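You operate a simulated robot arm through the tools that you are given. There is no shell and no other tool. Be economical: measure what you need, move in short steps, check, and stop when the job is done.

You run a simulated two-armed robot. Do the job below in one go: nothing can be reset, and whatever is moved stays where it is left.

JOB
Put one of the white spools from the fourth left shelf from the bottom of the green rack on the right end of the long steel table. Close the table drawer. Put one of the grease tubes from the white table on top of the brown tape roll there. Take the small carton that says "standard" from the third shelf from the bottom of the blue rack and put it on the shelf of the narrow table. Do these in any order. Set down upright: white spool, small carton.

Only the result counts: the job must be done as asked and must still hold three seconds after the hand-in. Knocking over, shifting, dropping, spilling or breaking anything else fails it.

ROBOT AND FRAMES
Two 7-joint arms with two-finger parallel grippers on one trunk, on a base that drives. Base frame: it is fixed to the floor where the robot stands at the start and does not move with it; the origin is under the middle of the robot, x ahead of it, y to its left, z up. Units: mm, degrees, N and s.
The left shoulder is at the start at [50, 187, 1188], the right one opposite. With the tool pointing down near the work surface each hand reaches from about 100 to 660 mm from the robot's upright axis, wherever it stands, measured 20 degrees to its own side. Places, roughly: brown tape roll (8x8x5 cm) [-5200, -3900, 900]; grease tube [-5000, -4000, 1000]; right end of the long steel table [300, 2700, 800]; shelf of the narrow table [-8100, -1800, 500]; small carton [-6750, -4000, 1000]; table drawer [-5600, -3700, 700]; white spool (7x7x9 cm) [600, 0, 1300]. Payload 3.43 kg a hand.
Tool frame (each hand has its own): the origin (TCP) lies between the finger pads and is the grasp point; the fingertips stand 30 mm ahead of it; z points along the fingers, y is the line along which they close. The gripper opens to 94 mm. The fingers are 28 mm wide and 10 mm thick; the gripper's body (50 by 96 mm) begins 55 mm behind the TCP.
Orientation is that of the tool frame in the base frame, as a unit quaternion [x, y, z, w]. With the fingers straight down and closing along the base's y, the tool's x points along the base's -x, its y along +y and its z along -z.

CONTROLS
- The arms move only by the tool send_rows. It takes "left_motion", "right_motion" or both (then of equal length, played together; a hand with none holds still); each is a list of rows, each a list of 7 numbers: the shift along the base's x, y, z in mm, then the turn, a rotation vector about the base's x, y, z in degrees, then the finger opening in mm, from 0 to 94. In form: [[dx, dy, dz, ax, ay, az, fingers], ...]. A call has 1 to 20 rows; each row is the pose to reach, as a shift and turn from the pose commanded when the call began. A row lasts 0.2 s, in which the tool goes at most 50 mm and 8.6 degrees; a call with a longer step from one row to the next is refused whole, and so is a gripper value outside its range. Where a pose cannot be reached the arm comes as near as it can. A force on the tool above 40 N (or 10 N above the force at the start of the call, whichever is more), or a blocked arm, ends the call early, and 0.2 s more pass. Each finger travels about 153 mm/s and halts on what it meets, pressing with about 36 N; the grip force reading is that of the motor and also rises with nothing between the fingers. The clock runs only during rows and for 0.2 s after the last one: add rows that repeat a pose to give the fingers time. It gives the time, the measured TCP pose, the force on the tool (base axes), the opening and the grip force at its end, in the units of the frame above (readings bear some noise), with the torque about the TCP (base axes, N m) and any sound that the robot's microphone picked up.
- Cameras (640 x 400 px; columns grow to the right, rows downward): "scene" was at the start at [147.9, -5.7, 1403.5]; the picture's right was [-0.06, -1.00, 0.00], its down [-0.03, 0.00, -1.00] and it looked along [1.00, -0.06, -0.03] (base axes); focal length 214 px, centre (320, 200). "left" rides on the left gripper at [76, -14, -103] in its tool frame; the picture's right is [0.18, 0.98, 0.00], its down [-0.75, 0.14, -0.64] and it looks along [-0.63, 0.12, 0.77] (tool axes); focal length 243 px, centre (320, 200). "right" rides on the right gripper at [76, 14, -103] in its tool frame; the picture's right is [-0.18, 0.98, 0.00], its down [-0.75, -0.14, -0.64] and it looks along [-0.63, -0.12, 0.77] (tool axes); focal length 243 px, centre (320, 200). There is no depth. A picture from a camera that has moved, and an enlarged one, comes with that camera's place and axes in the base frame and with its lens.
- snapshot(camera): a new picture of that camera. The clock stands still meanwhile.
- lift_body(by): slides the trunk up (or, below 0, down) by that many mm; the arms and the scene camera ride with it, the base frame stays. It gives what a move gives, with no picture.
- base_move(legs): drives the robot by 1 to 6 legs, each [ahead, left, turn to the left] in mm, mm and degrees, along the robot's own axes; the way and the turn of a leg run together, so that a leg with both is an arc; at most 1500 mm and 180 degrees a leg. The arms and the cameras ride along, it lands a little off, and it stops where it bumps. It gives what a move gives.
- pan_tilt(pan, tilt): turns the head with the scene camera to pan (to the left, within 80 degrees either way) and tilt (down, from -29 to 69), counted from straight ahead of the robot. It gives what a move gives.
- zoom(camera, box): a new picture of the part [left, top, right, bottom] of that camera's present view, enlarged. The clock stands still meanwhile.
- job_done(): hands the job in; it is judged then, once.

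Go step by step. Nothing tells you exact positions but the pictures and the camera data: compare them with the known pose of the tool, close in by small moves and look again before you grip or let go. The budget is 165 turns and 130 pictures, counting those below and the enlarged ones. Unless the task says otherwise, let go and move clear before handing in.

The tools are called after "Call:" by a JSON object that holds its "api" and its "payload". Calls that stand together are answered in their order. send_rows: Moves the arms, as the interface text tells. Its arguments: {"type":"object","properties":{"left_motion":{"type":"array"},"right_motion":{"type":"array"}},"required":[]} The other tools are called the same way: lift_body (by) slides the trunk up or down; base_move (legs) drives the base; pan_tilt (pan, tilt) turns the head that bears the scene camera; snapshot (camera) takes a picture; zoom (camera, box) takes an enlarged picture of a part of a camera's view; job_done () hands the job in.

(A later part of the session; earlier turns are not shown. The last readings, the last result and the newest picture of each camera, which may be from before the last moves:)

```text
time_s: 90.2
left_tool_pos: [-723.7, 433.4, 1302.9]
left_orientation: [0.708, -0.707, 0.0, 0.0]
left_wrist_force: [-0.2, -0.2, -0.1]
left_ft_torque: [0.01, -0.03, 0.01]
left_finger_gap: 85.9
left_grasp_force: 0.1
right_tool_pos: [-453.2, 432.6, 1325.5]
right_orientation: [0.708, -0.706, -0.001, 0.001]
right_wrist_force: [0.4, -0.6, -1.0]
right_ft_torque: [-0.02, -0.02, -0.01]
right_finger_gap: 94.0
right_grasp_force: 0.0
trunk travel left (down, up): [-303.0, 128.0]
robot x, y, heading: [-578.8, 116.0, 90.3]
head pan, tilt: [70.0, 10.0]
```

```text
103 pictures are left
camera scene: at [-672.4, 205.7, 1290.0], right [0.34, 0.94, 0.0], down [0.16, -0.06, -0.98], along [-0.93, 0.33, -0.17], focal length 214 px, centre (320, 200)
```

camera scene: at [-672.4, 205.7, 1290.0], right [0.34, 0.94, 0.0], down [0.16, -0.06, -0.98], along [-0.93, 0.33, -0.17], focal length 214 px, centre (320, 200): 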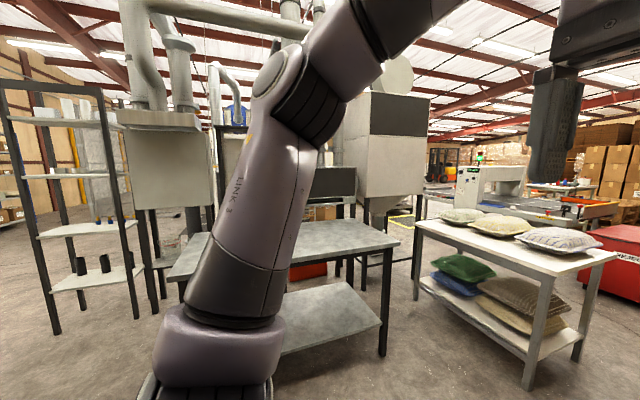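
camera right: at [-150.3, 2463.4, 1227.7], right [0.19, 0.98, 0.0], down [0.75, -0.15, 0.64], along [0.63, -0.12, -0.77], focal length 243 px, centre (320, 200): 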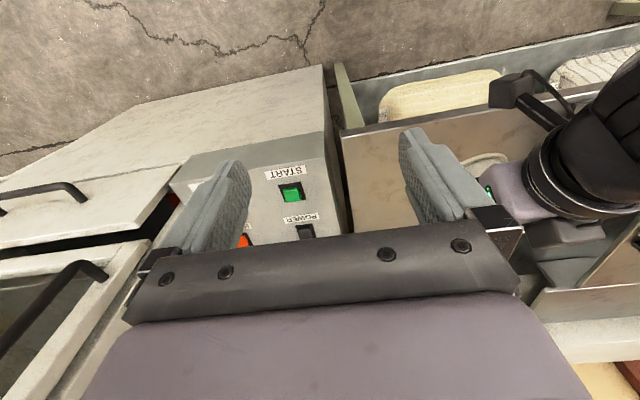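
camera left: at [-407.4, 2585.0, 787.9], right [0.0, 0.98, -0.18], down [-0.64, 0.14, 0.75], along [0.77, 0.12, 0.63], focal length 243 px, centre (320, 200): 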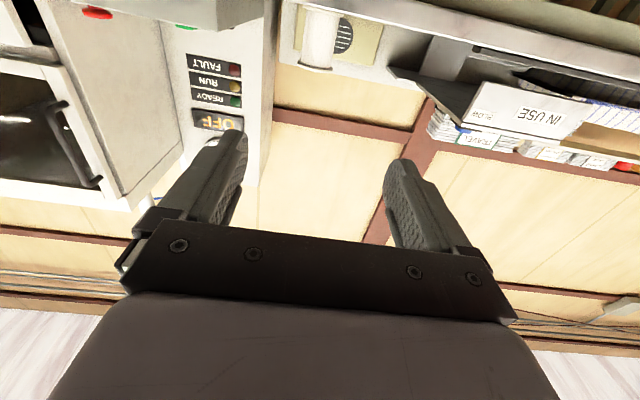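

There are obstacles to the -x side. I'll turn to face the way to the white table (heading about 220°) and look.

Call:
{"api": "base_move", "payload": {"legs": [[0, 0, 130]]}}

Call:
{"api": "pan_tilt", "payload": {"pan": 0, "tilt": 10}}

Call:
{"api": "snapshot", "payload": {"camera": "scene"}}

Call:
{"api": "pan_tilt", "payload": {"pan": -50, "tilt": 15}}

Call:
{"api": "snapshot", "payload": {"camera": "scene"}}

Call:
{"api": "pan_tilt", "payload": {"pan": 50, "tilt": 15}}

Call:
{"api": "snapshot", "payload": {"camera": "scene"}}

```text
time_s: 96.0
left_tool_pos: [-741.9, -193.5, 1303.7]
left_orientation: [0.941, 0.337, 0.0, -0.001]
left_wrist_force: [-0.8, 0.4, 1.2]
left_ft_torque: [0.01, -0.03, 0.01]
left_finger_gap: 85.9
left_grasp_force: 0.1
right_tool_pos: [-910.4, 16.9, 1325.1]
right_orientation: [0.941, 0.337, -0.001, 0.001]
right_wrist_force: [-0.7, 0.2, 0.4]
right_ft_torque: [-0.01, -0.05, 0.03]
right_finger_gap: 93.9
right_grasp_force: 0.1
trunk travel left (down, up): [-303.0, 128.0]
robot x, y, heading: [-583.6, 117.2, -140.6]
head pan, tilt: [70.0, 10.0]
```

```text
time_s: 97.4
left_tool_pos: [-741.1, -192.4, 1303.6]
left_orientation: [0.942, 0.337, -0.001, 0.0]
left_wrist_force: [0.6, -0.3, 0.2]
left_ft_torque: [0.02, 0.01, -0.04]
left_finger_gap: 86.1
left_grasp_force: 0.0
right_tool_pos: [-910.2, 18.6, 1323.9]
right_orientation: [0.941, 0.337, 0.0, 0.001]
right_wrist_force: [-0.2, -1.1, 0.3]
right_ft_torque: [-0.02, 0.05, 0.01]
right_finger_gap: 93.9
right_grasp_force: 0.2
trunk travel left (down, up): [-303.0, 128.0]
robot x, y, heading: [-581.4, 116.4, -140.6]
head pan, tilt: [0.0, 10.0]
```

```text
102 pictures are left
camera scene: at [-701.6, 19.5, 1290.0], right [-0.64, 0.77, 0.0], down [0.13, 0.11, -0.98], along [-0.76, -0.63, -0.17], focal length 214 px, centre (320, 200)
```

scene: 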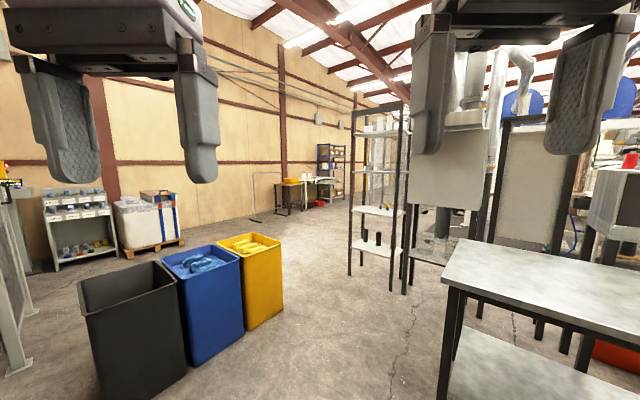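

```text
time_s: 98.6
left_tool_pos: [-740.9, -192.9, 1303.0]
left_orientation: [0.942, 0.337, -0.001, -0.001]
left_wrist_force: [-0.5, -0.2, 0.0]
left_ft_torque: [-0.04, 0.01, 0.0]
left_finger_gap: 85.9
left_grasp_force: 0.1
right_tool_pos: [-910.8, 17.6, 1325.5]
right_orientation: [0.941, 0.338, -0.001, 0.0]
right_wrist_force: [0.3, -0.1, 0.6]
right_ft_torque: [-0.03, 0.0, 0.03]
right_finger_gap: 94.2
right_grasp_force: 0.0
trunk travel left (down, up): [-303.0, 128.0]
robot x, y, heading: [-583.5, 112.7, -140.4]
head pan, tilt: [-50.0, 15.0]
```

```text
101 pictures are left
camera scene: at [-721.7, 95.6, 1281.9], right [0.18, 0.98, 0.0], down [0.25, -0.05, -0.97], along [-0.95, 0.18, -0.26], focal length 214 px, centre (320, 200)
```

scene: 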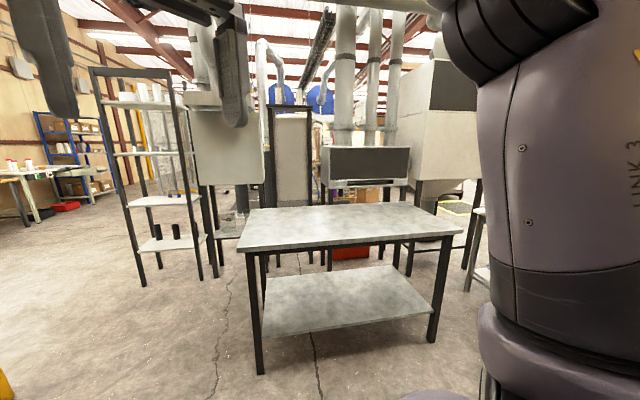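

```text
time_s: 100.3
left_tool_pos: [-739.6, -191.9, 1303.2]
left_orientation: [0.942, 0.336, 0.0, -0.002]
left_wrist_force: [0.1, 0.5, 0.5]
left_ft_torque: [-0.01, 0.0, -0.02]
left_finger_gap: 86.0
left_grasp_force: 0.0
right_tool_pos: [-911.4, 17.5, 1324.5]
right_orientation: [0.941, 0.337, -0.001, 0.001]
right_wrist_force: [0.5, -0.3, -0.6]
right_ft_torque: [0.0, 0.0, 0.01]
right_finger_gap: 93.9
right_grasp_force: 0.1
trunk travel left (down, up): [-303.0, 128.0]
robot x, y, heading: [-581.3, 114.4, -140.7]
head pan, tilt: [50.0, 15.0]
```

```text
100 pictures are left
camera scene: at [-630.8, -14.8, 1281.9], right [-1.0, 0.01, 0.0], down [0.0, 0.26, -0.97], along [-0.01, -0.97, -0.26], focal length 214 px, centre (320, 200)
```

scene: 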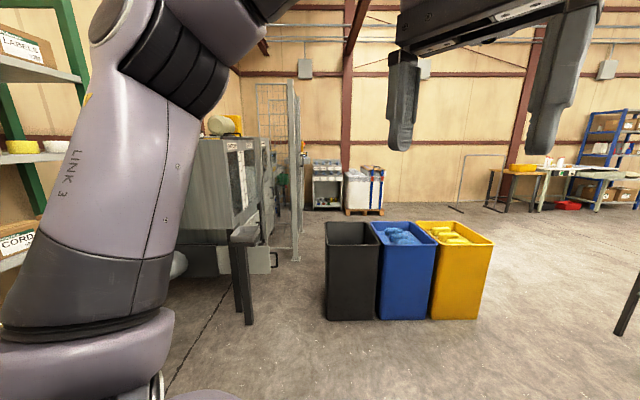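

There is a passage between the yellow bin and the table and dark shelf. I'll drive to before the gap, turn to face the bins, and check the clearances.

Call:
{"api": "base_move", "payload": {"legs": [[1300, -107, 0], [0, 0, 140.6]]}}

Call:
{"api": "pan_tilt", "payload": {"pan": -75, "tilt": 30}}

Call:
{"api": "snapshot", "payload": {"camera": "scene"}}

```text
time_s: 112.5
left_tool_pos: [-1319.0, -494.7, 1303.4]
left_orientation: [0.009, 1.0, -0.001, -0.001]
left_wrist_force: [0.5, 0.3, -0.9]
left_ft_torque: [0.01, 0.01, 0.02]
left_finger_gap: 85.8
left_grasp_force: 0.0
right_tool_pos: [-1325.3, -764.7, 1325.3]
right_orientation: [0.01, 1.0, 0.001, 0.001]
right_wrist_force: [-0.5, -0.5, 0.1]
right_ft_torque: [0.01, 0.0, 0.01]
right_finger_gap: 94.3
right_grasp_force: 0.1
trunk travel left (down, up): [-303.0, 128.0]
robot x, y, heading: [-1638.3, -627.5, -1.0]
head pan, tilt: [50.0, 15.0]
```

```text
time_s: 114.6
left_tool_pos: [-1319.1, -494.7, 1303.4]
left_orientation: [0.01, 1.0, -0.001, 0.0]
left_wrist_force: [-1.2, -0.5, 1.0]
left_ft_torque: [-0.01, -0.01, -0.03]
left_finger_gap: 85.8
left_grasp_force: 0.2
right_tool_pos: [-1327.2, -763.4, 1325.6]
right_orientation: [0.009, 1.0, 0.001, 0.002]
right_wrist_force: [0.0, -0.5, 0.4]
right_ft_torque: [0.03, 0.02, 0.03]
right_finger_gap: 94.3
right_grasp_force: 0.0
trunk travel left (down, up): [-303.0, 128.0]
robot x, y, heading: [-1637.5, -627.8, -0.7]
head pan, tilt: [-75.0, 30.0]
```

```text
99 pictures are left
camera scene: at [-1559.3, -717.6, 1257.7], right [-0.97, -0.24, 0.0], down [-0.12, 0.49, -0.87], along [0.21, -0.84, -0.5], focal length 214 px, centre (320, 200)
```

scene: 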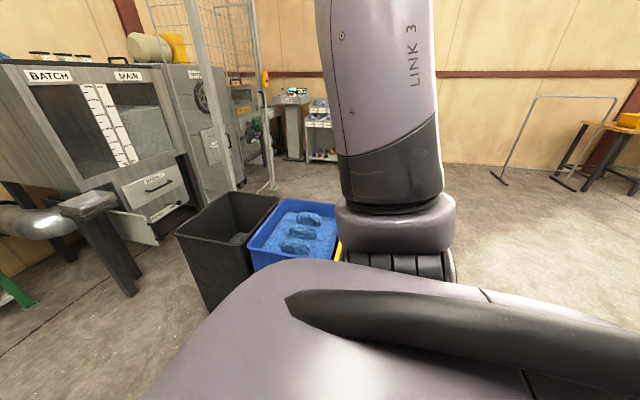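

The bins are where I estimated. I'll strafe through the gap, with the back to the dark shelf.

Call:
{"api": "base_move", "payload": {"legs": [[-640, -530, 0], [0, -1000, 0]]}}

Call:
{"api": "pan_tilt", "payload": {"pan": -80, "tilt": 10}}

Call:
{"api": "snapshot", "payload": {"camera": "scene"}}

```text
time_s: 128.2
left_tool_pos: [-1984.6, -1984.6, 1304.1]
left_orientation: [0.008, 1.0, -0.001, 0.0]
left_wrist_force: [0.6, -0.5, -1.0]
left_ft_torque: [-0.02, 0.0, 0.03]
left_finger_gap: 86.0
left_grasp_force: 0.1
right_tool_pos: [-1990.9, -2254.4, 1324.3]
right_orientation: [0.007, 1.0, 0.0, 0.0]
right_wrist_force: [0.3, 0.9, -0.3]
right_ft_torque: [-0.02, -0.02, -0.01]
right_finger_gap: 94.1
right_grasp_force: 0.2
trunk travel left (down, up): [-303.0, 128.0]
robot x, y, heading: [-2301.2, -2116.4, -0.8]
head pan, tilt: [-75.0, 30.0]
```

```text
time_s: 129.0
left_tool_pos: [-1984.8, -1982.9, 1304.2]
left_orientation: [0.007, 1.0, -0.001, 0.0]
left_wrist_force: [-0.2, 1.0, 0.2]
left_ft_torque: [-0.03, -0.02, 0.02]
left_finger_gap: 86.1
left_grasp_force: 0.0
right_tool_pos: [-1989.6, -2254.1, 1324.7]
right_orientation: [0.008, 1.0, 0.001, 0.0]
right_wrist_force: [0.3, -1.2, 0.1]
right_ft_torque: [-0.01, 0.03, 0.02]
right_finger_gap: 94.0
right_grasp_force: 0.1
trunk travel left (down, up): [-303.0, 128.0]
robot x, y, heading: [-2305.6, -2115.0, -0.7]
head pan, tilt: [-80.0, 10.0]
```

```text
98 pictures are left
camera scene: at [-2232.2, -2211.9, 1290.0], right [-0.99, -0.16, 0.0], down [-0.03, 0.17, -0.98], along [0.16, -0.97, -0.17], focal length 214 px, centre (320, 200)
```

scene: 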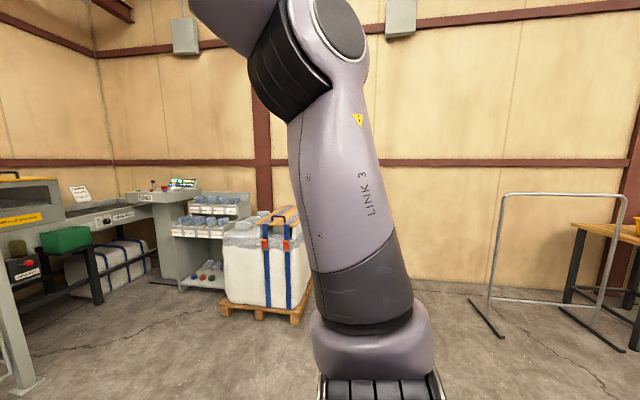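

I'm through the gap. I'll turn towards the white table and look.

Call:
{"api": "base_move", "payload": {"legs": [[0, 0, -160]]}}

Call:
{"api": "pan_tilt", "payload": {"pan": 0, "tilt": 12}}

Call:
{"api": "snapshot", "payload": {"camera": "scene"}}

```text
time_s: 136.0
left_tool_pos: [-2557.2, -2356.0, 1303.4]
left_orientation: [0.986, 0.169, 0.0, -0.001]
left_wrist_force: [0.9, -1.1, -0.3]
left_ft_torque: [-0.02, 0.02, 0.0]
left_finger_gap: 86.1
left_grasp_force: 0.1
right_tool_pos: [-2645.4, -2100.5, 1324.6]
right_orientation: [0.985, 0.17, -0.001, 0.001]
right_wrist_force: [-0.2, 0.4, -0.4]
right_ft_torque: [0.01, -0.01, 0.02]
right_finger_gap: 94.1
right_grasp_force: 0.0
trunk travel left (down, up): [-303.0, 128.0]
robot x, y, heading: [-2304.9, -2118.5, -160.5]
head pan, tilt: [-80.0, 10.0]
```

```text
time_s: 137.5
left_tool_pos: [-2557.1, -2356.2, 1303.9]
left_orientation: [0.986, 0.169, -0.001, -0.001]
left_wrist_force: [-0.4, 0.9, 0.6]
left_ft_torque: [0.0, -0.01, 0.02]
left_finger_gap: 86.2
left_grasp_force: 0.1
right_tool_pos: [-2646.1, -2101.4, 1324.3]
right_orientation: [0.985, 0.17, 0.0, 0.001]
right_wrist_force: [-0.2, 0.0, 0.6]
right_ft_torque: [0.0, -0.02, 0.0]
right_finger_gap: 93.8
right_grasp_force: 0.1
trunk travel left (down, up): [-303.0, 128.0]
robot x, y, heading: [-2305.5, -2117.8, -160.4]
head pan, tilt: [0.0, 12.0]
```

```text
97 pictures are left
camera scene: at [-2448.4, -2170.2, 1286.8], right [-0.34, 0.94, 0.0], down [0.2, 0.07, -0.98], along [-0.92, -0.33, -0.21], focal length 214 px, centre (320, 200)
```

scene: 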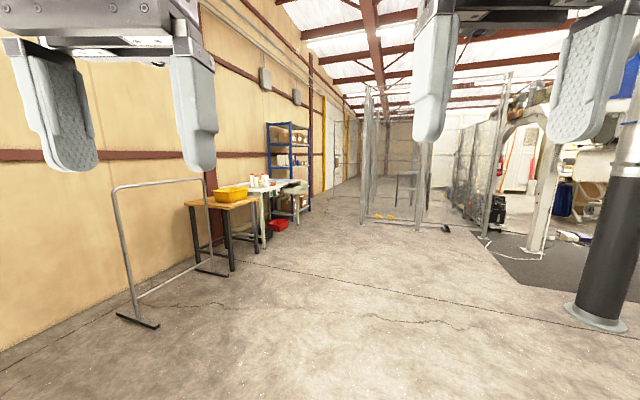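

The way to the white table by the wall (blue rack beyond it) is clear. I'll drive up in front of it and turn to face it.

Call:
{"api": "base_move", "payload": {"legs": [[1450, -60, 0], [1450, -60, 0], [0, 0, 70]]}}

Call:
{"api": "pan_tilt", "payload": {"pan": 0, "tilt": 25}}

Call:
{"api": "snapshot", "payload": {"camera": "scene"}}

Call:
{"api": "pan_tilt", "payload": {"pan": -50, "tilt": 20}}

Call:
{"api": "snapshot", "payload": {"camera": "scene"}}

```text
time_s: 154.6
left_tool_pos: [-4934.9, -3345.9, 1303.0]
left_orientation: [0.702, 0.712, -0.001, 0.0]
left_wrist_force: [0.2, -0.2, 0.4]
left_ft_torque: [0.03, -0.01, 0.01]
left_finger_gap: 86.2
left_grasp_force: 0.0
right_tool_pos: [-5204.1, -3347.0, 1324.7]
right_orientation: [0.702, 0.712, 0.0, 0.001]
right_wrist_force: [0.2, 0.9, 0.3]
right_ft_torque: [0.04, 0.01, 0.03]
right_finger_gap: 94.1
right_grasp_force: 0.0
trunk travel left (down, up): [-303.0, 128.0]
robot x, y, heading: [-5075.7, -3032.1, -89.1]
head pan, tilt: [0.0, 12.0]
```

```text
time_s: 155.4
left_tool_pos: [-4934.8, -3345.5, 1302.9]
left_orientation: [0.702, 0.712, -0.001, -0.001]
left_wrist_force: [-0.2, 0.0, -0.6]
left_ft_torque: [-0.02, -0.01, 0.04]
left_finger_gap: 86.0
left_grasp_force: 0.1
right_tool_pos: [-5204.5, -3347.1, 1324.3]
right_orientation: [0.702, 0.712, 0.001, 0.001]
right_wrist_force: [0.3, -1.0, 0.0]
right_ft_torque: [-0.02, 0.02, -0.02]
right_finger_gap: 93.9
right_grasp_force: 0.1
trunk travel left (down, up): [-303.0, 128.0]
robot x, y, heading: [-5078.3, -3030.6, -89.2]
head pan, tilt: [0.0, 25.0]
```

```text
96 pictures are left
camera scene: at [-5076.6, -3181.3, 1265.7], right [-1.0, -0.02, 0.0], down [-0.01, 0.42, -0.91], along [0.01, -0.91, -0.42], focal length 214 px, centre (320, 200)
```

scene: 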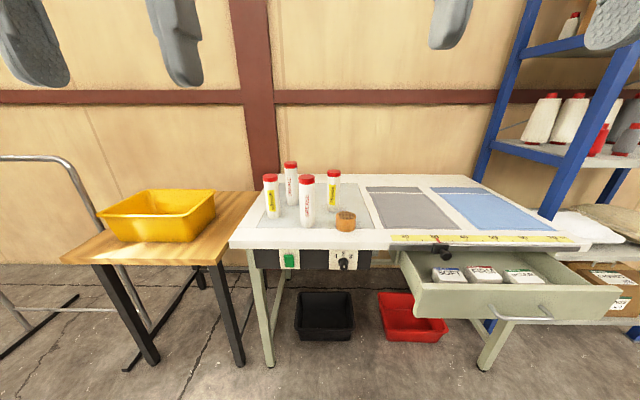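

```text
time_s: 156.6
left_tool_pos: [-4933.8, -3345.8, 1303.5]
left_orientation: [0.702, 0.712, -0.001, 0.0]
left_wrist_force: [-0.3, -0.9, -0.1]
left_ft_torque: [0.0, -0.01, -0.02]
left_finger_gap: 86.0
left_grasp_force: 0.1
right_tool_pos: [-5204.1, -3348.2, 1325.7]
right_orientation: [0.702, 0.712, 0.0, 0.001]
right_wrist_force: [-0.3, -0.6, -0.3]
right_ft_torque: [0.01, 0.0, 0.01]
right_finger_gap: 94.0
right_grasp_force: 0.2
trunk travel left (down, up): [-303.0, 128.0]
robot x, y, heading: [-5078.1, -3028.5, -89.0]
head pan, tilt: [-50.0, 20.0]
```

```text
95 pictures are left
camera scene: at [-5148.4, -3150.1, 1273.7], right [-0.66, 0.76, 0.0], down [0.26, 0.22, -0.94], along [-0.71, -0.62, -0.34], focal length 214 px, centre (320, 200)
```

scene: 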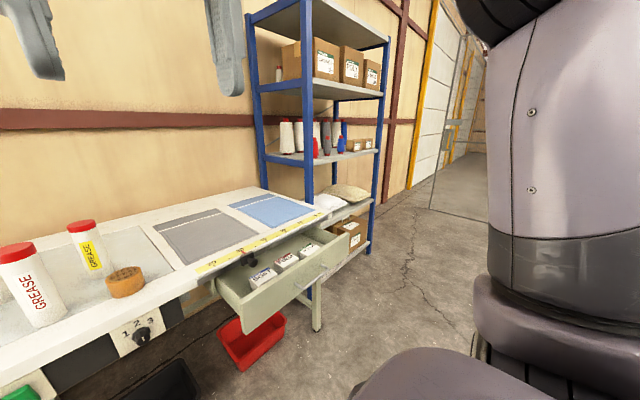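

The white table holds tubes, the brown tape roll and the open drawer. I'll read the labels close up.

Call:
{"api": "pan_tilt", "payload": {"pan": 0, "tilt": 25}}

Call:
{"api": "zoom", "payload": {"camera": "scene", "box": [240, 150, 400, 250]}}

Call:
{"api": "zoom", "payload": {"camera": "scene", "box": [380, 220, 620, 370]}}

```text
time_s: 157.7
left_tool_pos: [-4935.2, -3345.4, 1303.7]
left_orientation: [0.702, 0.712, -0.001, 0.001]
left_wrist_force: [0.2, 0.0, -0.5]
left_ft_torque: [-0.03, 0.01, 0.02]
left_finger_gap: 86.0
left_grasp_force: 0.1
right_tool_pos: [-5204.0, -3348.0, 1324.8]
right_orientation: [0.702, 0.712, 0.0, 0.0]
right_wrist_force: [-0.1, -0.5, -0.4]
right_ft_torque: [-0.01, -0.03, -0.03]
right_finger_gap: 93.9
right_grasp_force: 0.1
trunk travel left (down, up): [-303.0, 128.0]
robot x, y, heading: [-5079.5, -3032.6, -89.1]
head pan, tilt: [0.0, 25.0]
```

```text
4.00 times, centred on (320, 200) of scene
camera zoom: at [-5076.7, -3181.3, 1265.7], right [-1.0, -0.01, 0.0], down [-0.01, 0.42, -0.91], along [0.01, -0.91, -0.42], focal length 858 px, centre (320, 200)
```

zoom: 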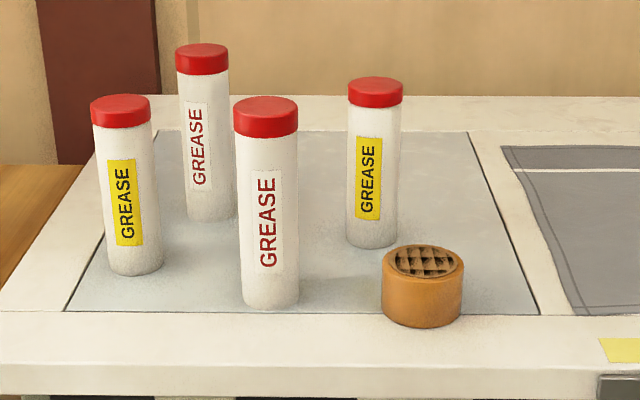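

```text
2.67 times, centred on (500, 295) of scene
camera zoom: at [-5076.7, -3181.3, 1265.7], right [-1.0, -0.01, 0.0], down [-0.01, 0.42, -0.91], along [0.01, -0.91, -0.42], focal length 572 px, centre (-160, -53)
```

zoom: 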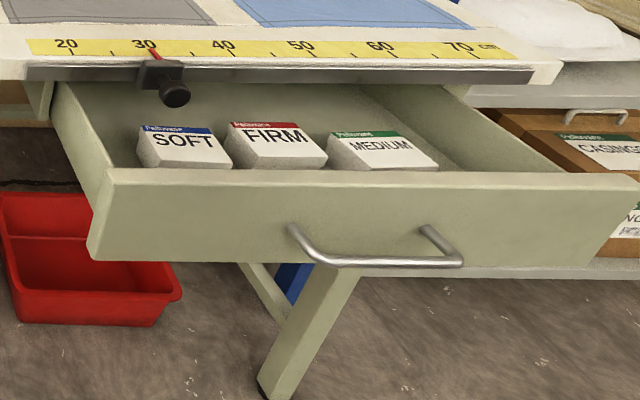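

All four tubes are grease, and the drawer front spans about x -5390 to -6000 at y about -3680. I'll close the drawer first with the right hand, so I'll position the base and lower the trunk.

Call:
{"api": "base_move", "payload": {"legs": [[200, -490, -0.9]]}}

Call:
{"api": "lift_body", "payload": {"by": -290}}

Call:
{"api": "pan_tilt", "payload": {"pan": 0, "tilt": 40}}

Call:
{"api": "snapshot", "payload": {"camera": "scene"}}

```text
time_s: 162.6
left_tool_pos: [-5428.6, -3554.1, 1303.0]
left_orientation: [0.708, 0.706, 0.0, 0.0]
left_wrist_force: [-0.2, -0.2, 0.3]
left_ft_torque: [0.01, 0.03, -0.03]
left_finger_gap: 86.0
left_grasp_force: 0.0
right_tool_pos: [-5697.7, -3550.0, 1325.0]
right_orientation: [0.708, 0.706, 0.0, 0.001]
right_wrist_force: [0.5, -0.7, -0.1]
right_ft_torque: [0.0, -0.04, 0.01]
right_finger_gap: 94.2
right_grasp_force: 0.1
trunk travel left (down, up): [-303.0, 128.0]
robot x, y, heading: [-5570.0, -3234.6, -90.2]
head pan, tilt: [0.0, 25.0]
```

```text
time_s: 165.5
left_tool_pos: [-5428.6, -3553.8, 1014.5]
left_orientation: [0.708, 0.706, -0.001, -0.001]
left_wrist_force: [-0.3, -0.4, -0.4]
left_ft_torque: [-0.02, 0.03, 0.0]
left_finger_gap: 85.6
left_grasp_force: 0.2
right_tool_pos: [-5698.0, -3551.9, 1035.2]
right_orientation: [0.707, 0.707, 0.0, 0.001]
right_wrist_force: [-0.4, 0.5, 0.4]
right_ft_torque: [0.03, 0.0, 0.0]
right_finger_gap: 93.9
right_grasp_force: 0.0
trunk travel left (down, up): [-13.0, 418.0]
robot x, y, heading: [-5563.3, -3236.3, -90.0]
head pan, tilt: [0.0, 25.0]
```

```text
time_s: 166.2
left_tool_pos: [-5426.8, -3553.8, 1012.4]
left_orientation: [0.708, 0.706, 0.0, -0.001]
left_wrist_force: [-0.1, -0.6, 0.3]
left_ft_torque: [-0.01, -0.01, -0.02]
left_finger_gap: 86.1
left_grasp_force: 0.0
right_tool_pos: [-5697.2, -3551.4, 1033.3]
right_orientation: [0.708, 0.707, 0.0, 0.001]
right_wrist_force: [-0.2, 0.2, -0.1]
right_ft_torque: [-0.04, 0.04, 0.01]
right_finger_gap: 94.1
right_grasp_force: 0.1
trunk travel left (down, up): [-13.0, 418.0]
robot x, y, heading: [-5562.8, -3238.2, -90.0]
head pan, tilt: [0.0, 40.0]
```

```text
92 pictures are left
camera scene: at [-5567.7, -3379.3, 952.4], right [-1.0, 0.0, 0.0], down [0.0, 0.64, -0.77], along [0.0, -0.77, -0.64], focal length 214 px, centre (320, 200)
```

scene: 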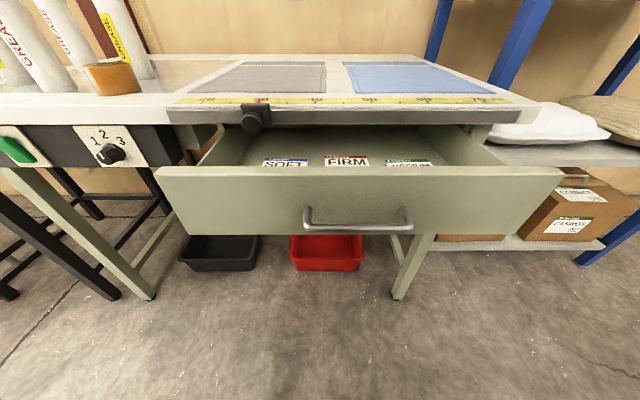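

The drawer front sits at y about -3643 and z 668–789, with its centre at x about -5625. I'll back off slightly, then point the closed right hand horizontally at it, above the handle.

Call:
{"api": "base_move", "payload": {"legs": [[-120, 0, 0]]}}

Call:
{"api": "send_rows", "payload": {"right_motion": [[6, -10, -23, -8, 0, 0, 60], [12, -20, -46, -16, 0, 0, 30], [18, -30, -70, -24, 0, 0, 0], [24, -40, -93, -32, 0, 0, 0], [30, -50, -116, -40, 0, 0, 0], [36, -60, -139, -48, 0, 0, 0], [42, -70, -162, -56, 0, 0, 0], [48, -80, -186, -64, 0, 0, 0], [54, -90, -210, -72, 0, 0, 0], [62, -100, -240, -80, 0, 0, 0], [70, -108, -265, -88, 0, 0, 0], [72, -115, -278, -90, 0, 0, 0]]}}

Call:
{"api": "snapshot", "payload": {"camera": "scene"}}

Call:
{"api": "snapshot", "payload": {"camera": "right"}}

```text
time_s: 167.5
left_tool_pos: [-5427.8, -3435.6, 1013.7]
left_orientation: [0.708, 0.707, -0.001, 0.0]
left_wrist_force: [0.5, 0.2, 0.1]
left_ft_torque: [0.01, -0.03, -0.01]
left_finger_gap: 86.4
left_grasp_force: 0.1
right_tool_pos: [-5697.4, -3433.6, 1034.8]
right_orientation: [0.707, 0.707, 0.001, 0.001]
right_wrist_force: [-0.3, -0.4, 1.7]
right_ft_torque: [-0.01, 0.0, -0.01]
right_finger_gap: 94.0
right_grasp_force: 0.0
trunk travel left (down, up): [-13.0, 418.0]
robot x, y, heading: [-5566.4, -3118.6, -89.8]
head pan, tilt: [0.0, 40.0]
```

```text
time_s: 170.1
left_tool_pos: [-5427.2, -3434.6, 1013.3]
left_orientation: [0.707, 0.707, -0.001, -0.001]
left_wrist_force: [-0.5, -0.1, 0.4]
left_ft_torque: [0.02, -0.01, 0.0]
left_finger_gap: 86.0
left_grasp_force: 0.1
right_tool_pos: [-5624.1, -3547.7, 758.8]
right_orientation: [0.498, 0.497, -0.501, 0.504]
right_wrist_force: [-2.9, 0.2, 10.8]
right_ft_torque: [-0.3, 0.07, -0.2]
right_finger_gap: 0.0
right_grasp_force: 33.5
trunk travel left (down, up): [-13.0, 418.0]
robot x, y, heading: [-5566.4, -3114.5, -89.7]
head pan, tilt: [0.0, 40.0]
```

```text
91 pictures are left
camera scene: at [-5567.5, -3260.9, 952.8], right [-1.0, 0.0, 0.0], down [0.0, 0.64, -0.77], along [0.0, -0.77, -0.64], focal length 214 px, centre (320, 200)
```

scene: 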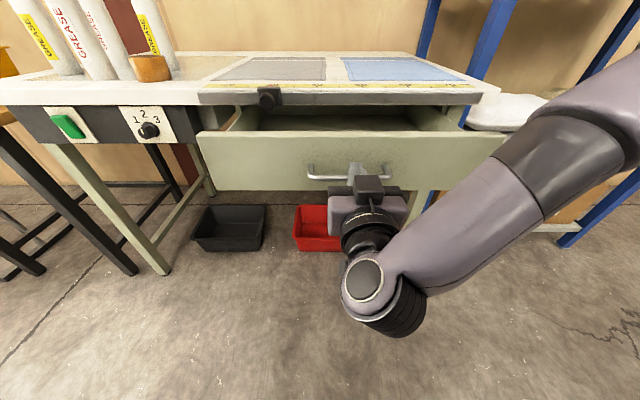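

```text
90 pictures are left
camera right: at [-5610.7, -3447.4, 682.6], right [0.98, 0.0, 0.19], down [-0.14, 0.65, 0.75], along [-0.12, -0.76, 0.64], focal length 243 px, centre (320, 200)
```

right: 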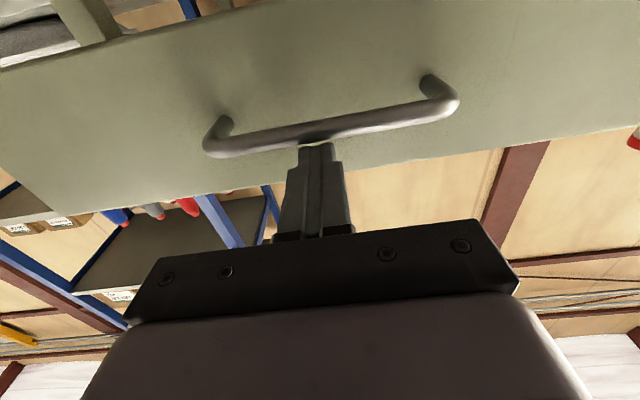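

The fingertips rest on top of the handle bar, so the handle is higher than I thought. I'll back off, drop to bar height and push on the middle of the bar itself.

Call:
{"api": "send_rows", "payload": {"right_motion": [[0, 5, 8, 0, 0, 0, 0], [0, 40, 8, 0, 0, 0, 0], [0, 50, -10, 0, 0, 0, 0], [0, 50, -20, 0, 0, 0, 0]]}}

Call:
{"api": "snapshot", "payload": {"camera": "right"}}

```text
time_s: 171.1
left_tool_pos: [-5426.3, -3435.2, 1013.3]
left_orientation: [0.707, 0.707, 0.0, 0.0]
left_wrist_force: [-0.2, 0.2, 0.1]
left_ft_torque: [0.0, 0.01, -0.03]
left_finger_gap: 86.2
left_grasp_force: 0.1
right_tool_pos: [-5623.9, -3498.5, 736.3]
right_orientation: [0.499, 0.501, -0.5, 0.5]
right_wrist_force: [-1.2, 0.2, 0.4]
right_ft_torque: [0.0, 0.0, -0.01]
right_finger_gap: 0.0
right_grasp_force: 33.1
trunk travel left (down, up): [-13.0, 418.0]
robot x, y, heading: [-5565.3, -3118.6, -89.9]
head pan, tilt: [0.0, 40.0]
```

```text
89 pictures are left
camera right: at [-5611.7, -3397.0, 660.2], right [0.98, 0.0, 0.18], down [-0.14, 0.64, 0.75], along [-0.12, -0.77, 0.63], focal length 243 px, centre (320, 200)
```

right: 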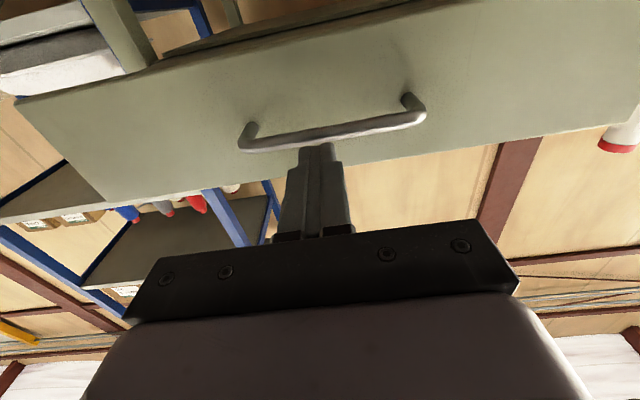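

The fingertips line up with the bar. I'll push forward slowly; force will stop it when the drawer is shut.

Call:
{"api": "send_rows", "payload": {"right_motion": [[0, -20, 2, 0, 0, 0, 0], [0, -35, 2, 0, 0, 0, 0], [0, -45, 2, 0, 0, 0, 0], [0, -55, 2, 0, 0, 0, 0], [0, -65, 2, 0, 0, 0, 0], [0, -75, 2, 0, 0, 0, 0], [0, -85, 2, 0, 0, 0, 0], [0, -95, 2, 0, 0, 0, 0], [0, -105, 2, 0, 0, 0, 0], [0, -115, 2, 0, 0, 0, 0], [0, -125, 2, 0, 0, 0, 0], [0, -135, 2, 0, 0, 0, 0]]}}

Call:
{"api": "snapshot", "payload": {"camera": "scene"}}

```text
time_s: 173.7
left_tool_pos: [-5426.8, -3435.1, 1013.4]
left_orientation: [0.707, 0.707, 0.0, -0.001]
left_wrist_force: [-1.0, -0.6, -0.1]
left_ft_torque: [0.02, -0.03, 0.0]
left_finger_gap: 86.1
left_grasp_force: 0.0
right_tool_pos: [-5626.9, -3633.6, 740.1]
right_orientation: [-0.5, -0.5, 0.501, -0.499]
right_wrist_force: [-0.9, -0.5, 0.1]
right_ft_torque: [0.0, -0.01, 0.0]
right_finger_gap: 0.2
right_grasp_force: 32.8
trunk travel left (down, up): [-13.0, 418.0]
robot x, y, heading: [-5566.5, -3116.4, -90.0]
head pan, tilt: [0.0, 40.0]
```

```text
88 pictures are left
camera scene: at [-5567.3, -3261.5, 952.3], right [-1.0, 0.0, 0.0], down [0.0, 0.64, -0.77], along [0.0, -0.77, -0.64], focal length 214 px, centre (320, 200)
```

scene: 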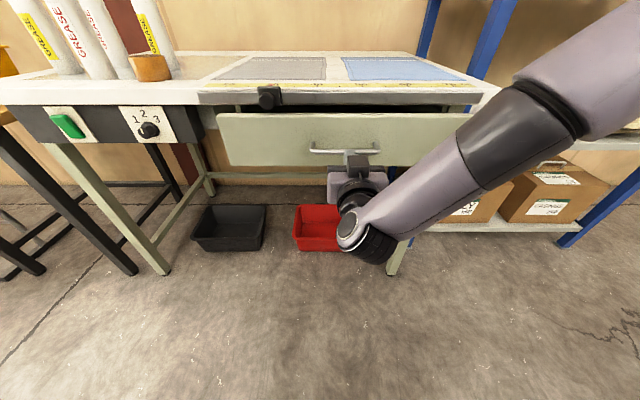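

The drawer is sliding in; I'll keep pushing.

Call:
{"api": "send_rows", "payload": {"right_motion": [[0, -10, 0, 0, 0, 0, 0], [0, -20, 0, 0, 0, 0, 0], [0, -30, 0, 0, 0, 0, 0], [0, -40, 0, 0, 0, 0, 0], [0, -50, 0, 0, 0, 0, 0], [0, -60, 0, 0, 0, 0, 0], [0, -70, 0, 0, 0, 0, 0], [0, -80, 0, 0, 0, 0, 0], [0, -90, 0, 0, 0, 0, 0], [0, -100, 0, 0, 0, 0, 0]]}}

Call:
{"api": "snapshot", "payload": {"camera": "scene"}}

```text
time_s: 175.9
left_tool_pos: [-5427.2, -3435.5, 1012.7]
left_orientation: [0.706, 0.708, -0.001, 0.0]
left_wrist_force: [0.6, -0.7, 0.1]
left_ft_torque: [-0.04, -0.01, -0.04]
left_finger_gap: 85.6
left_grasp_force: 0.0
right_tool_pos: [-5624.2, -3734.6, 739.3]
right_orientation: [0.498, 0.501, -0.5, 0.501]
right_wrist_force: [0.3, 0.5, -0.8]
right_ft_torque: [-0.04, 0.04, 0.0]
right_finger_gap: 0.0
right_grasp_force: 33.1
trunk travel left (down, up): [-13.0, 418.0]
robot x, y, heading: [-5568.0, -3115.6, -89.9]
head pan, tilt: [0.0, 40.0]
```

```text
87 pictures are left
camera scene: at [-5567.3, -3261.5, 952.3], right [-1.0, 0.0, 0.0], down [0.0, 0.64, -0.77], along [0.0, -0.77, -0.64], focal length 214 px, centre (320, 200)
```

scene: 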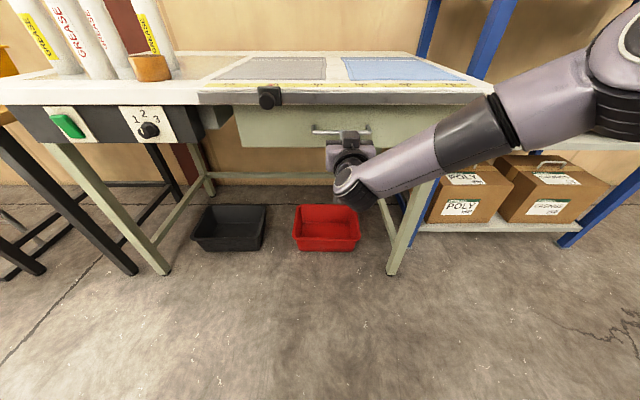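

Nearly in; I'll continue until it stops.

Call:
{"api": "send_rows", "payload": {"right_motion": [[0, -8, 0, 0, 0, 0, 0], [0, -16, 0, 0, 0, 0, 0], [0, -24, 0, 0, 0, 0, 0], [0, -32, 0, 0, 0, 0, 0], [0, -40, 0, 0, 0, 0, 0], [0, -48, 0, 0, 0, 0, 0], [0, -56, 0, 0, 0, 0, 0]]}}

Call:
{"api": "snapshot", "payload": {"camera": "scene"}}

Call:
{"api": "snapshot", "payload": {"camera": "right"}}

```text
time_s: 176.5
left_tool_pos: [-5427.8, -3433.7, 1013.9]
left_orientation: [0.708, 0.706, -0.002, 0.0]
left_wrist_force: [-0.5, -0.3, 0.8]
left_ft_torque: [0.0, -0.02, -0.01]
left_finger_gap: 86.2
left_grasp_force: 0.0
right_tool_pos: [-5625.4, -3745.7, 738.8]
right_orientation: [0.499, 0.502, -0.499, 0.501]
right_wrist_force: [-6.5, 17.7, 6.8]
right_ft_torque: [-0.24, -0.07, -0.1]
right_finger_gap: 0.0
right_grasp_force: 32.8
trunk travel left (down, up): [-13.0, 418.0]
robot x, y, heading: [-5563.2, -3114.7, -90.3]
head pan, tilt: [0.0, 40.0]
stopped in row 3 (right hand): the force on the tool passed its limit at 53 N (the readings are from after the stop); the commanded pose is now the measured one
```

```text
86 pictures are left
camera scene: at [-5568.0, -3259.3, 952.8], right [-1.0, 0.0, 0.0], down [0.0, 0.64, -0.77], along [0.0, -0.77, -0.64], focal length 214 px, centre (320, 200)
```

scene: 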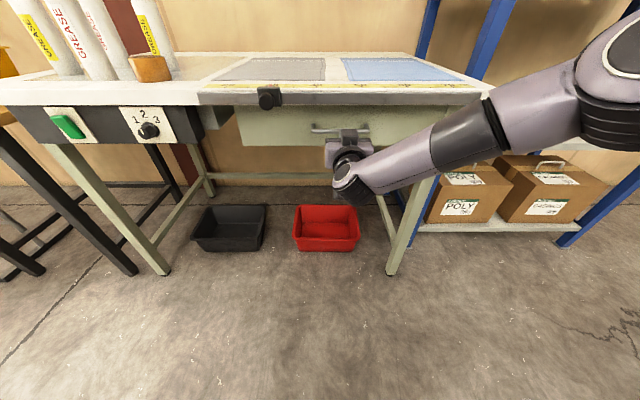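

```text
85 pictures are left
camera right: at [-5612.5, -3644.6, 662.9], right [0.98, 0.0, 0.18], down [-0.14, 0.64, 0.75], along [-0.12, -0.77, 0.63], focal length 243 px, centre (320, 200)
```

right: 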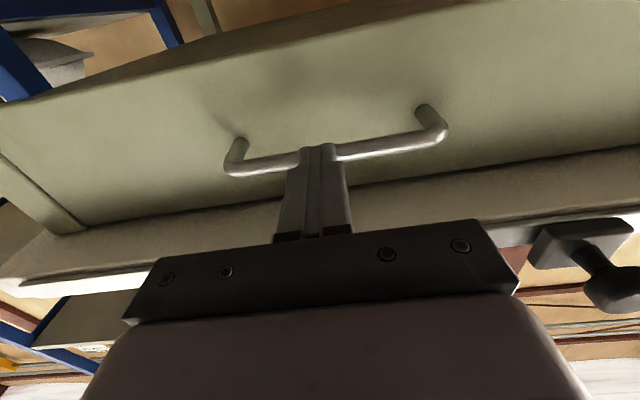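

The drawer hit its stop (53 N), so it is closed. I'll retract the right hand and fold it back to pointing down.

Call:
{"api": "send_rows", "payload": {"right_motion": [[0, 30, 0, 0, 0, 0, 0], [0, 75, 0, 0, 0, 0, 0], [0, 120, 0, 0, 0, 0, 0], [0, 165, 0, 0, 0, 0, 0], [0, 200, 0, 0, 0, 0, 0], [-6, 210, 24, 8, 0, 0, 0], [-12, 220, 48, 16, 0, 0, 0], [-18, 230, 72, 24, 0, 0, 0], [-24, 240, 98, 32, 0, 0, 0], [-30, 250, 122, 40, 0, 0, 0], [-36, 260, 146, 48, 0, 0, 0], [-42, 270, 170, 56, 0, 0, 0], [-48, 280, 196, 64, 0, 0, 0], [-54, 290, 220, 72, 0, 0, 0], [-62, 300, 246, 80, 0, 0, 0], [-70, 308, 275, 88, 0, 0, 0], [-72, 310, 290, 90, 0, 0, 0]]}}

Call:
{"api": "snapshot", "payload": {"camera": "scene"}}

```text
time_s: 180.1
left_tool_pos: [-5425.9, -3433.7, 1013.8]
left_orientation: [0.708, 0.706, 0.0, -0.001]
left_wrist_force: [-0.1, -0.1, 0.4]
left_ft_torque: [-0.02, -0.02, -0.06]
left_finger_gap: 86.2
left_grasp_force: 0.1
right_tool_pos: [-5698.9, -3437.3, 1026.7]
right_orientation: [0.707, 0.708, 0.003, 0.001]
right_wrist_force: [-0.2, 0.0, -0.3]
right_ft_torque: [0.02, -0.03, -0.02]
right_finger_gap: 0.1
right_grasp_force: 32.6
trunk travel left (down, up): [-13.0, 418.0]
robot x, y, heading: [-5564.9, -3117.3, -90.1]
head pan, tilt: [0.0, 40.0]
```

```text
84 pictures are left
camera scene: at [-5567.5, -3260.9, 952.4], right [-1.0, 0.0, 0.0], down [0.0, 0.64, -0.77], along [0.0, -0.77, -0.64], focal length 214 px, centre (320, 200)
```

scene: 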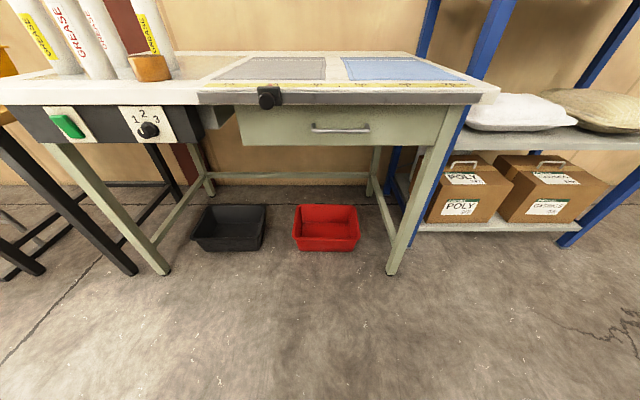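

The drawer is fully closed. Next is the grease tube, so I'll raise the trunk and bring the left hand in front of the near tube.

Call:
{"api": "lift_body", "payload": {"by": 200}}

Call:
{"api": "base_move", "payload": {"legs": [[0, 395, 0], [270, 0, 0]]}}

Call:
{"api": "pan_tilt", "payload": {"pan": 5, "tilt": 35}}

Call:
{"api": "snapshot", "payload": {"camera": "scene"}}

Call:
{"api": "snapshot", "payload": {"camera": "left"}}

```text
time_s: 182.3
left_tool_pos: [-5427.3, -3435.3, 1213.1]
left_orientation: [0.708, 0.707, -0.001, 0.0]
left_wrist_force: [-1.6, -0.6, -0.3]
left_ft_torque: [0.01, -0.01, 0.0]
left_finger_gap: 85.9
left_grasp_force: 0.1
right_tool_pos: [-5698.6, -3436.9, 1224.5]
right_orientation: [0.707, 0.708, 0.004, 0.0]
right_wrist_force: [0.4, -0.2, -0.9]
right_ft_torque: [0.04, -0.03, 0.0]
right_finger_gap: 0.0
right_grasp_force: 32.7
trunk travel left (down, up): [-213.0, 218.0]
robot x, y, heading: [-5564.6, -3113.5, -90.2]
head pan, tilt: [0.0, 40.0]
```

```text
time_s: 187.8
left_tool_pos: [-5029.7, -3700.9, 1212.3]
left_orientation: [0.706, 0.708, 0.0, 0.0]
left_wrist_force: [0.4, -0.7, 0.1]
left_ft_torque: [-0.01, 0.0, 0.0]
left_finger_gap: 85.8
left_grasp_force: 0.0
right_tool_pos: [-5301.6, -3705.0, 1224.9]
right_orientation: [0.704, 0.71, 0.004, -0.001]
right_wrist_force: [-0.9, 0.0, -0.3]
right_ft_torque: [0.04, -0.01, 0.0]
right_finger_gap: 0.2
right_grasp_force: 33.2
trunk travel left (down, up): [-213.0, 218.0]
robot x, y, heading: [-5173.7, -3384.9, -89.4]
head pan, tilt: [0.0, 40.0]
```

```text
time_s: 188.5
left_tool_pos: [-5030.9, -3700.3, 1214.0]
left_orientation: [0.706, 0.709, -0.001, -0.001]
left_wrist_force: [-1.5, 0.1, 0.6]
left_ft_torque: [-0.01, 0.0, 0.01]
left_finger_gap: 86.3
left_grasp_force: 0.0
right_tool_pos: [-5301.1, -3704.6, 1225.5]
right_orientation: [0.704, 0.711, 0.002, 0.0]
right_wrist_force: [0.1, -0.4, 0.4]
right_ft_torque: [-0.01, -0.02, -0.03]
right_finger_gap: 0.0
right_grasp_force: 33.2
trunk travel left (down, up): [-213.0, 218.0]
robot x, y, heading: [-5170.1, -3383.8, -89.7]
head pan, tilt: [5.0, 35.0]
```

```text
83 pictures are left
camera scene: at [-5163.3, -3530.0, 1159.9], right [-1.0, -0.09, 0.0], down [-0.05, 0.57, -0.82], along [0.08, -0.82, -0.57], focal length 214 px, centre (320, 200)
```

scene: 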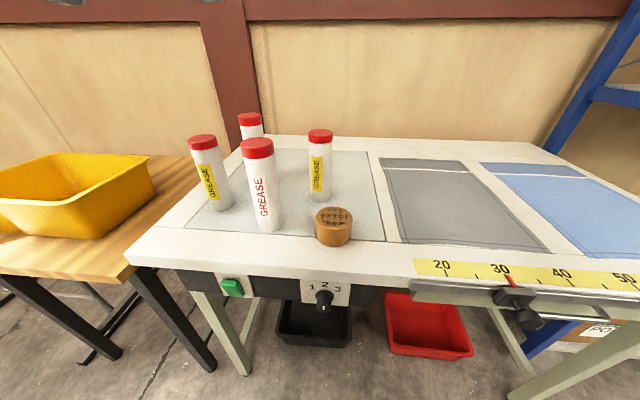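

```text
82 pictures are left
camera left: at [-5044.9, -3623.8, 1316.8], right [0.98, 0.19, 0.0], down [0.15, -0.75, 0.64], along [0.12, -0.63, -0.77], focal length 243 px, centre (320, 200)
```

left: 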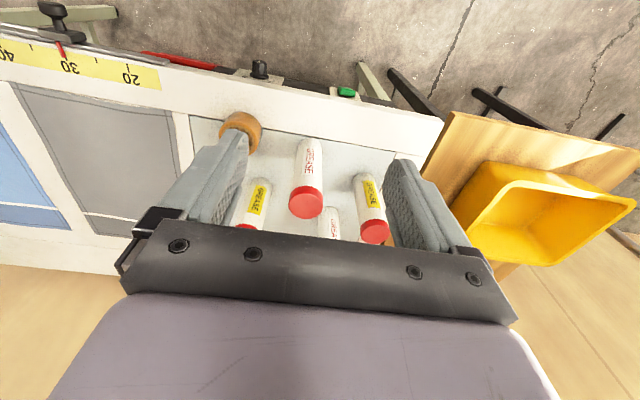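

The near red tube's cap is at about [-5019, -3880, 1019]. I'll move the left hand above it and check the alignment.

Call:
{"api": "send_rows", "payload": {"left_motion": [[3, -40, 0, 0, 0, 0, 90], [6, -85, 0, 0, 0, 0, 90], [9, -130, 0, 0, 0, 0, 90], [11, -170, -20, 0, 0, 0, 90], [11, -180, -60, 0, 0, 0, 90], [11, -180, -100, 0, 0, 0, 90], [11, -180, -124, 0, 0, 0, 90]]}}

Call:
{"api": "snapshot", "payload": {"camera": "left"}}

Call:
{"api": "snapshot", "payload": {"camera": "scene"}}

```text
time_s: 190.1
left_tool_pos: [-5020.0, -3881.4, 1089.7]
left_orientation: [0.705, 0.709, -0.001, -0.001]
left_wrist_force: [-0.7, 0.6, 0.9]
left_ft_torque: [-0.01, -0.03, 0.03]
left_finger_gap: 89.8
left_grasp_force: 0.0
left hand out of reach, approached as far as the arm can: row 3, 4
right_tool_pos: [-5301.4, -3706.1, 1224.9]
right_orientation: [0.704, 0.71, 0.002, -0.001]
right_wrist_force: [-1.1, -0.8, -0.3]
right_ft_torque: [0.01, 0.0, -0.02]
right_finger_gap: 0.0
right_grasp_force: 33.3
trunk travel left (down, up): [-213.0, 218.0]
robot x, y, heading: [-5168.3, -3384.6, -89.6]
head pan, tilt: [5.0, 35.0]
```

```text
81 pictures are left
camera left: at [-5035.0, -3804.9, 1193.1], right [0.98, 0.19, 0.0], down [0.15, -0.75, 0.64], along [0.12, -0.63, -0.77], focal length 243 px, centre (320, 200)
```

left: 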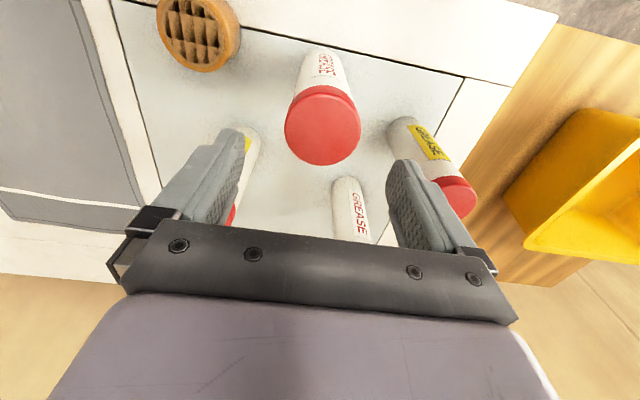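

```text
80 pictures are left
camera scene: at [-5163.1, -3530.1, 1159.9], right [-1.0, -0.09, 0.0], down [-0.05, 0.57, -0.82], along [0.08, -0.82, -0.57], focal length 214 px, centre (320, 200)
```

scene: 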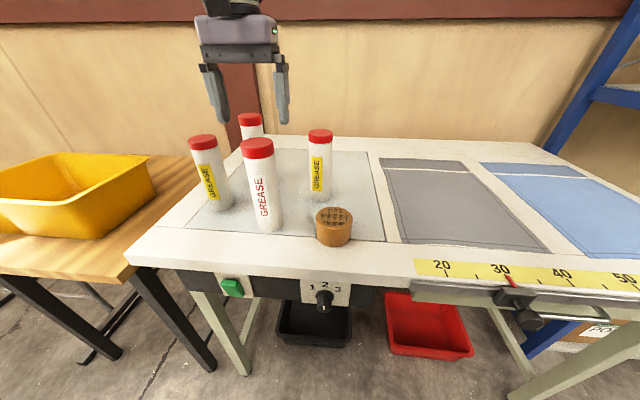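

The alignment is within a millimetre or so. I'll descend and grip below the cap.

Call:
{"api": "send_rows", "payload": {"left_motion": [[0, 1, -30, 0, 0, 0, 90], [0, 1, -60, 0, 0, 0, 90], [0, 1, -90, 0, 0, 0, 90], [0, 1, -110, 0, 0, 0, 90], [0, 1, -122, 0, 0, 0, 90], [0, 1, -122, 0, 0, 0, 70], [0, 1, -122, 0, 0, 0, 40], [0, 1, -122, 0, 0, 0, 40], [0, 1, -122, 0, 0, 0, 40]]}}

Call:
{"api": "snapshot", "payload": {"camera": "left"}}

```text
time_s: 191.7
left_tool_pos: [-5019.6, -3878.8, 974.7]
left_orientation: [0.704, 0.71, -0.007, 0.003]
left_wrist_force: [0.8, 1.1, 14.2]
left_ft_torque: [0.63, -0.48, -0.01]
left_finger_gap: 56.1
left_grasp_force: 14.2
right_tool_pos: [-5301.6, -3703.4, 1224.6]
right_orientation: [0.704, 0.71, 0.002, 0.0]
right_wrist_force: [-0.4, -1.0, -0.6]
right_ft_torque: [0.0, -0.02, -0.01]
right_finger_gap: 0.2
right_grasp_force: 33.4
trunk travel left (down, up): [-213.0, 218.0]
robot x, y, heading: [-5171.8, -3382.5, -89.6]
head pan, tilt: [5.0, 35.0]
stopped in row 8 (left hand): the force on the tool passed its limit at 41 N (the readings are from after the stop); the commanded pose is now the measured one
```

```text
79 pictures are left
camera left: at [-5033.3, -3801.2, 1076.9], right [0.98, 0.19, -0.01], down [0.15, -0.74, 0.65], along [0.12, -0.64, -0.76], focal length 243 px, centre (320, 200)
```

left: 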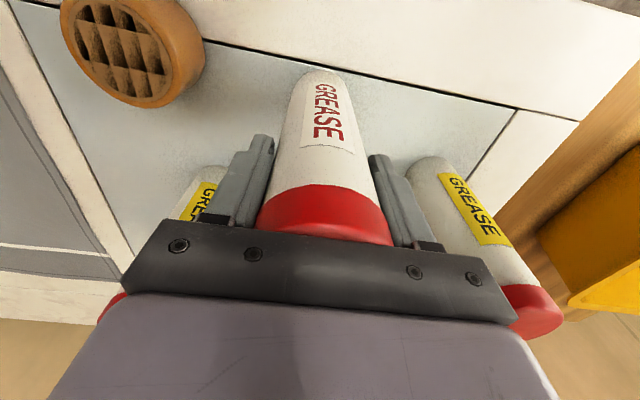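

The palm touched the cap, so the tube is a bit taller than I thought. The fingers are on the tube; I'll finish the grip and lift.

Call:
{"api": "send_rows", "payload": {"left_motion": [[0, 0, 2, 0, 0, 0, 45], [0, 0, 2, 0, 0, 0, 40], [0, 0, 2, 0, 0, 0, 40], [0, 0, 15, 0, 0, 0, 40], [0, 0, 40, 0, 0, 0, 40], [0, 0, 70, 0, 0, 0, 40], [0, 0, 95, 0, 0, 0, 40]]}}

Call:
{"api": "snapshot", "payload": {"camera": "scene"}}

Call:
{"api": "snapshot", "payload": {"camera": "left"}}

```text
time_s: 193.3
left_tool_pos: [-5018.4, -3880.3, 1067.0]
left_orientation: [0.704, 0.71, -0.005, 0.002]
left_wrist_force: [-0.2, 0.5, -4.9]
left_ft_torque: [0.0, 0.02, -0.03]
left_finger_gap: 55.2
left_grasp_force: 35.7
right_tool_pos: [-5301.4, -3705.3, 1224.8]
right_orientation: [0.704, 0.71, 0.003, -0.002]
right_wrist_force: [0.1, 0.6, 0.2]
right_ft_torque: [-0.01, -0.01, -0.02]
right_finger_gap: 0.0
right_grasp_force: 33.1
trunk travel left (down, up): [-213.0, 218.0]
robot x, y, heading: [-5170.2, -3382.7, -89.8]
head pan, tilt: [5.0, 35.0]
```

```text
78 pictures are left
camera scene: at [-5163.2, -3530.2, 1159.8], right [-1.0, -0.09, 0.0], down [-0.05, 0.57, -0.82], along [0.08, -0.82, -0.57], focal length 214 px, centre (320, 200)
```

scene: 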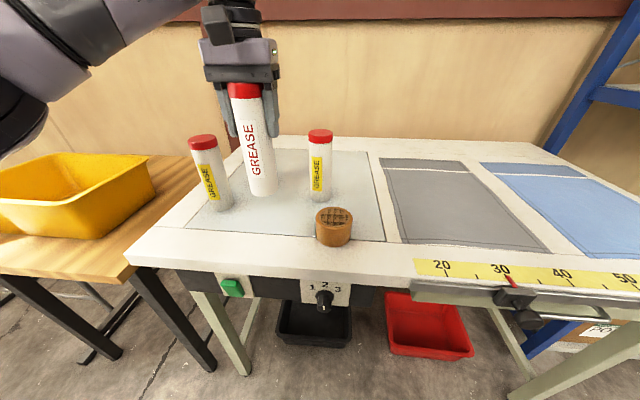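

```text
77 pictures are left
camera left: at [-5033.1, -3803.3, 1170.1], right [0.98, 0.19, -0.01], down [0.15, -0.75, 0.65], along [0.12, -0.64, -0.76], focal length 243 px, centre (320, 200)
```

left: 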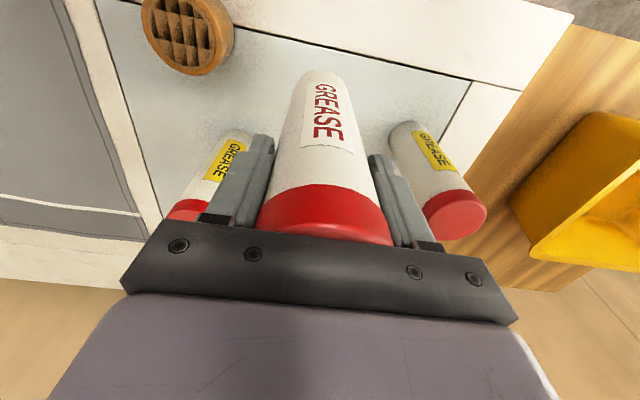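

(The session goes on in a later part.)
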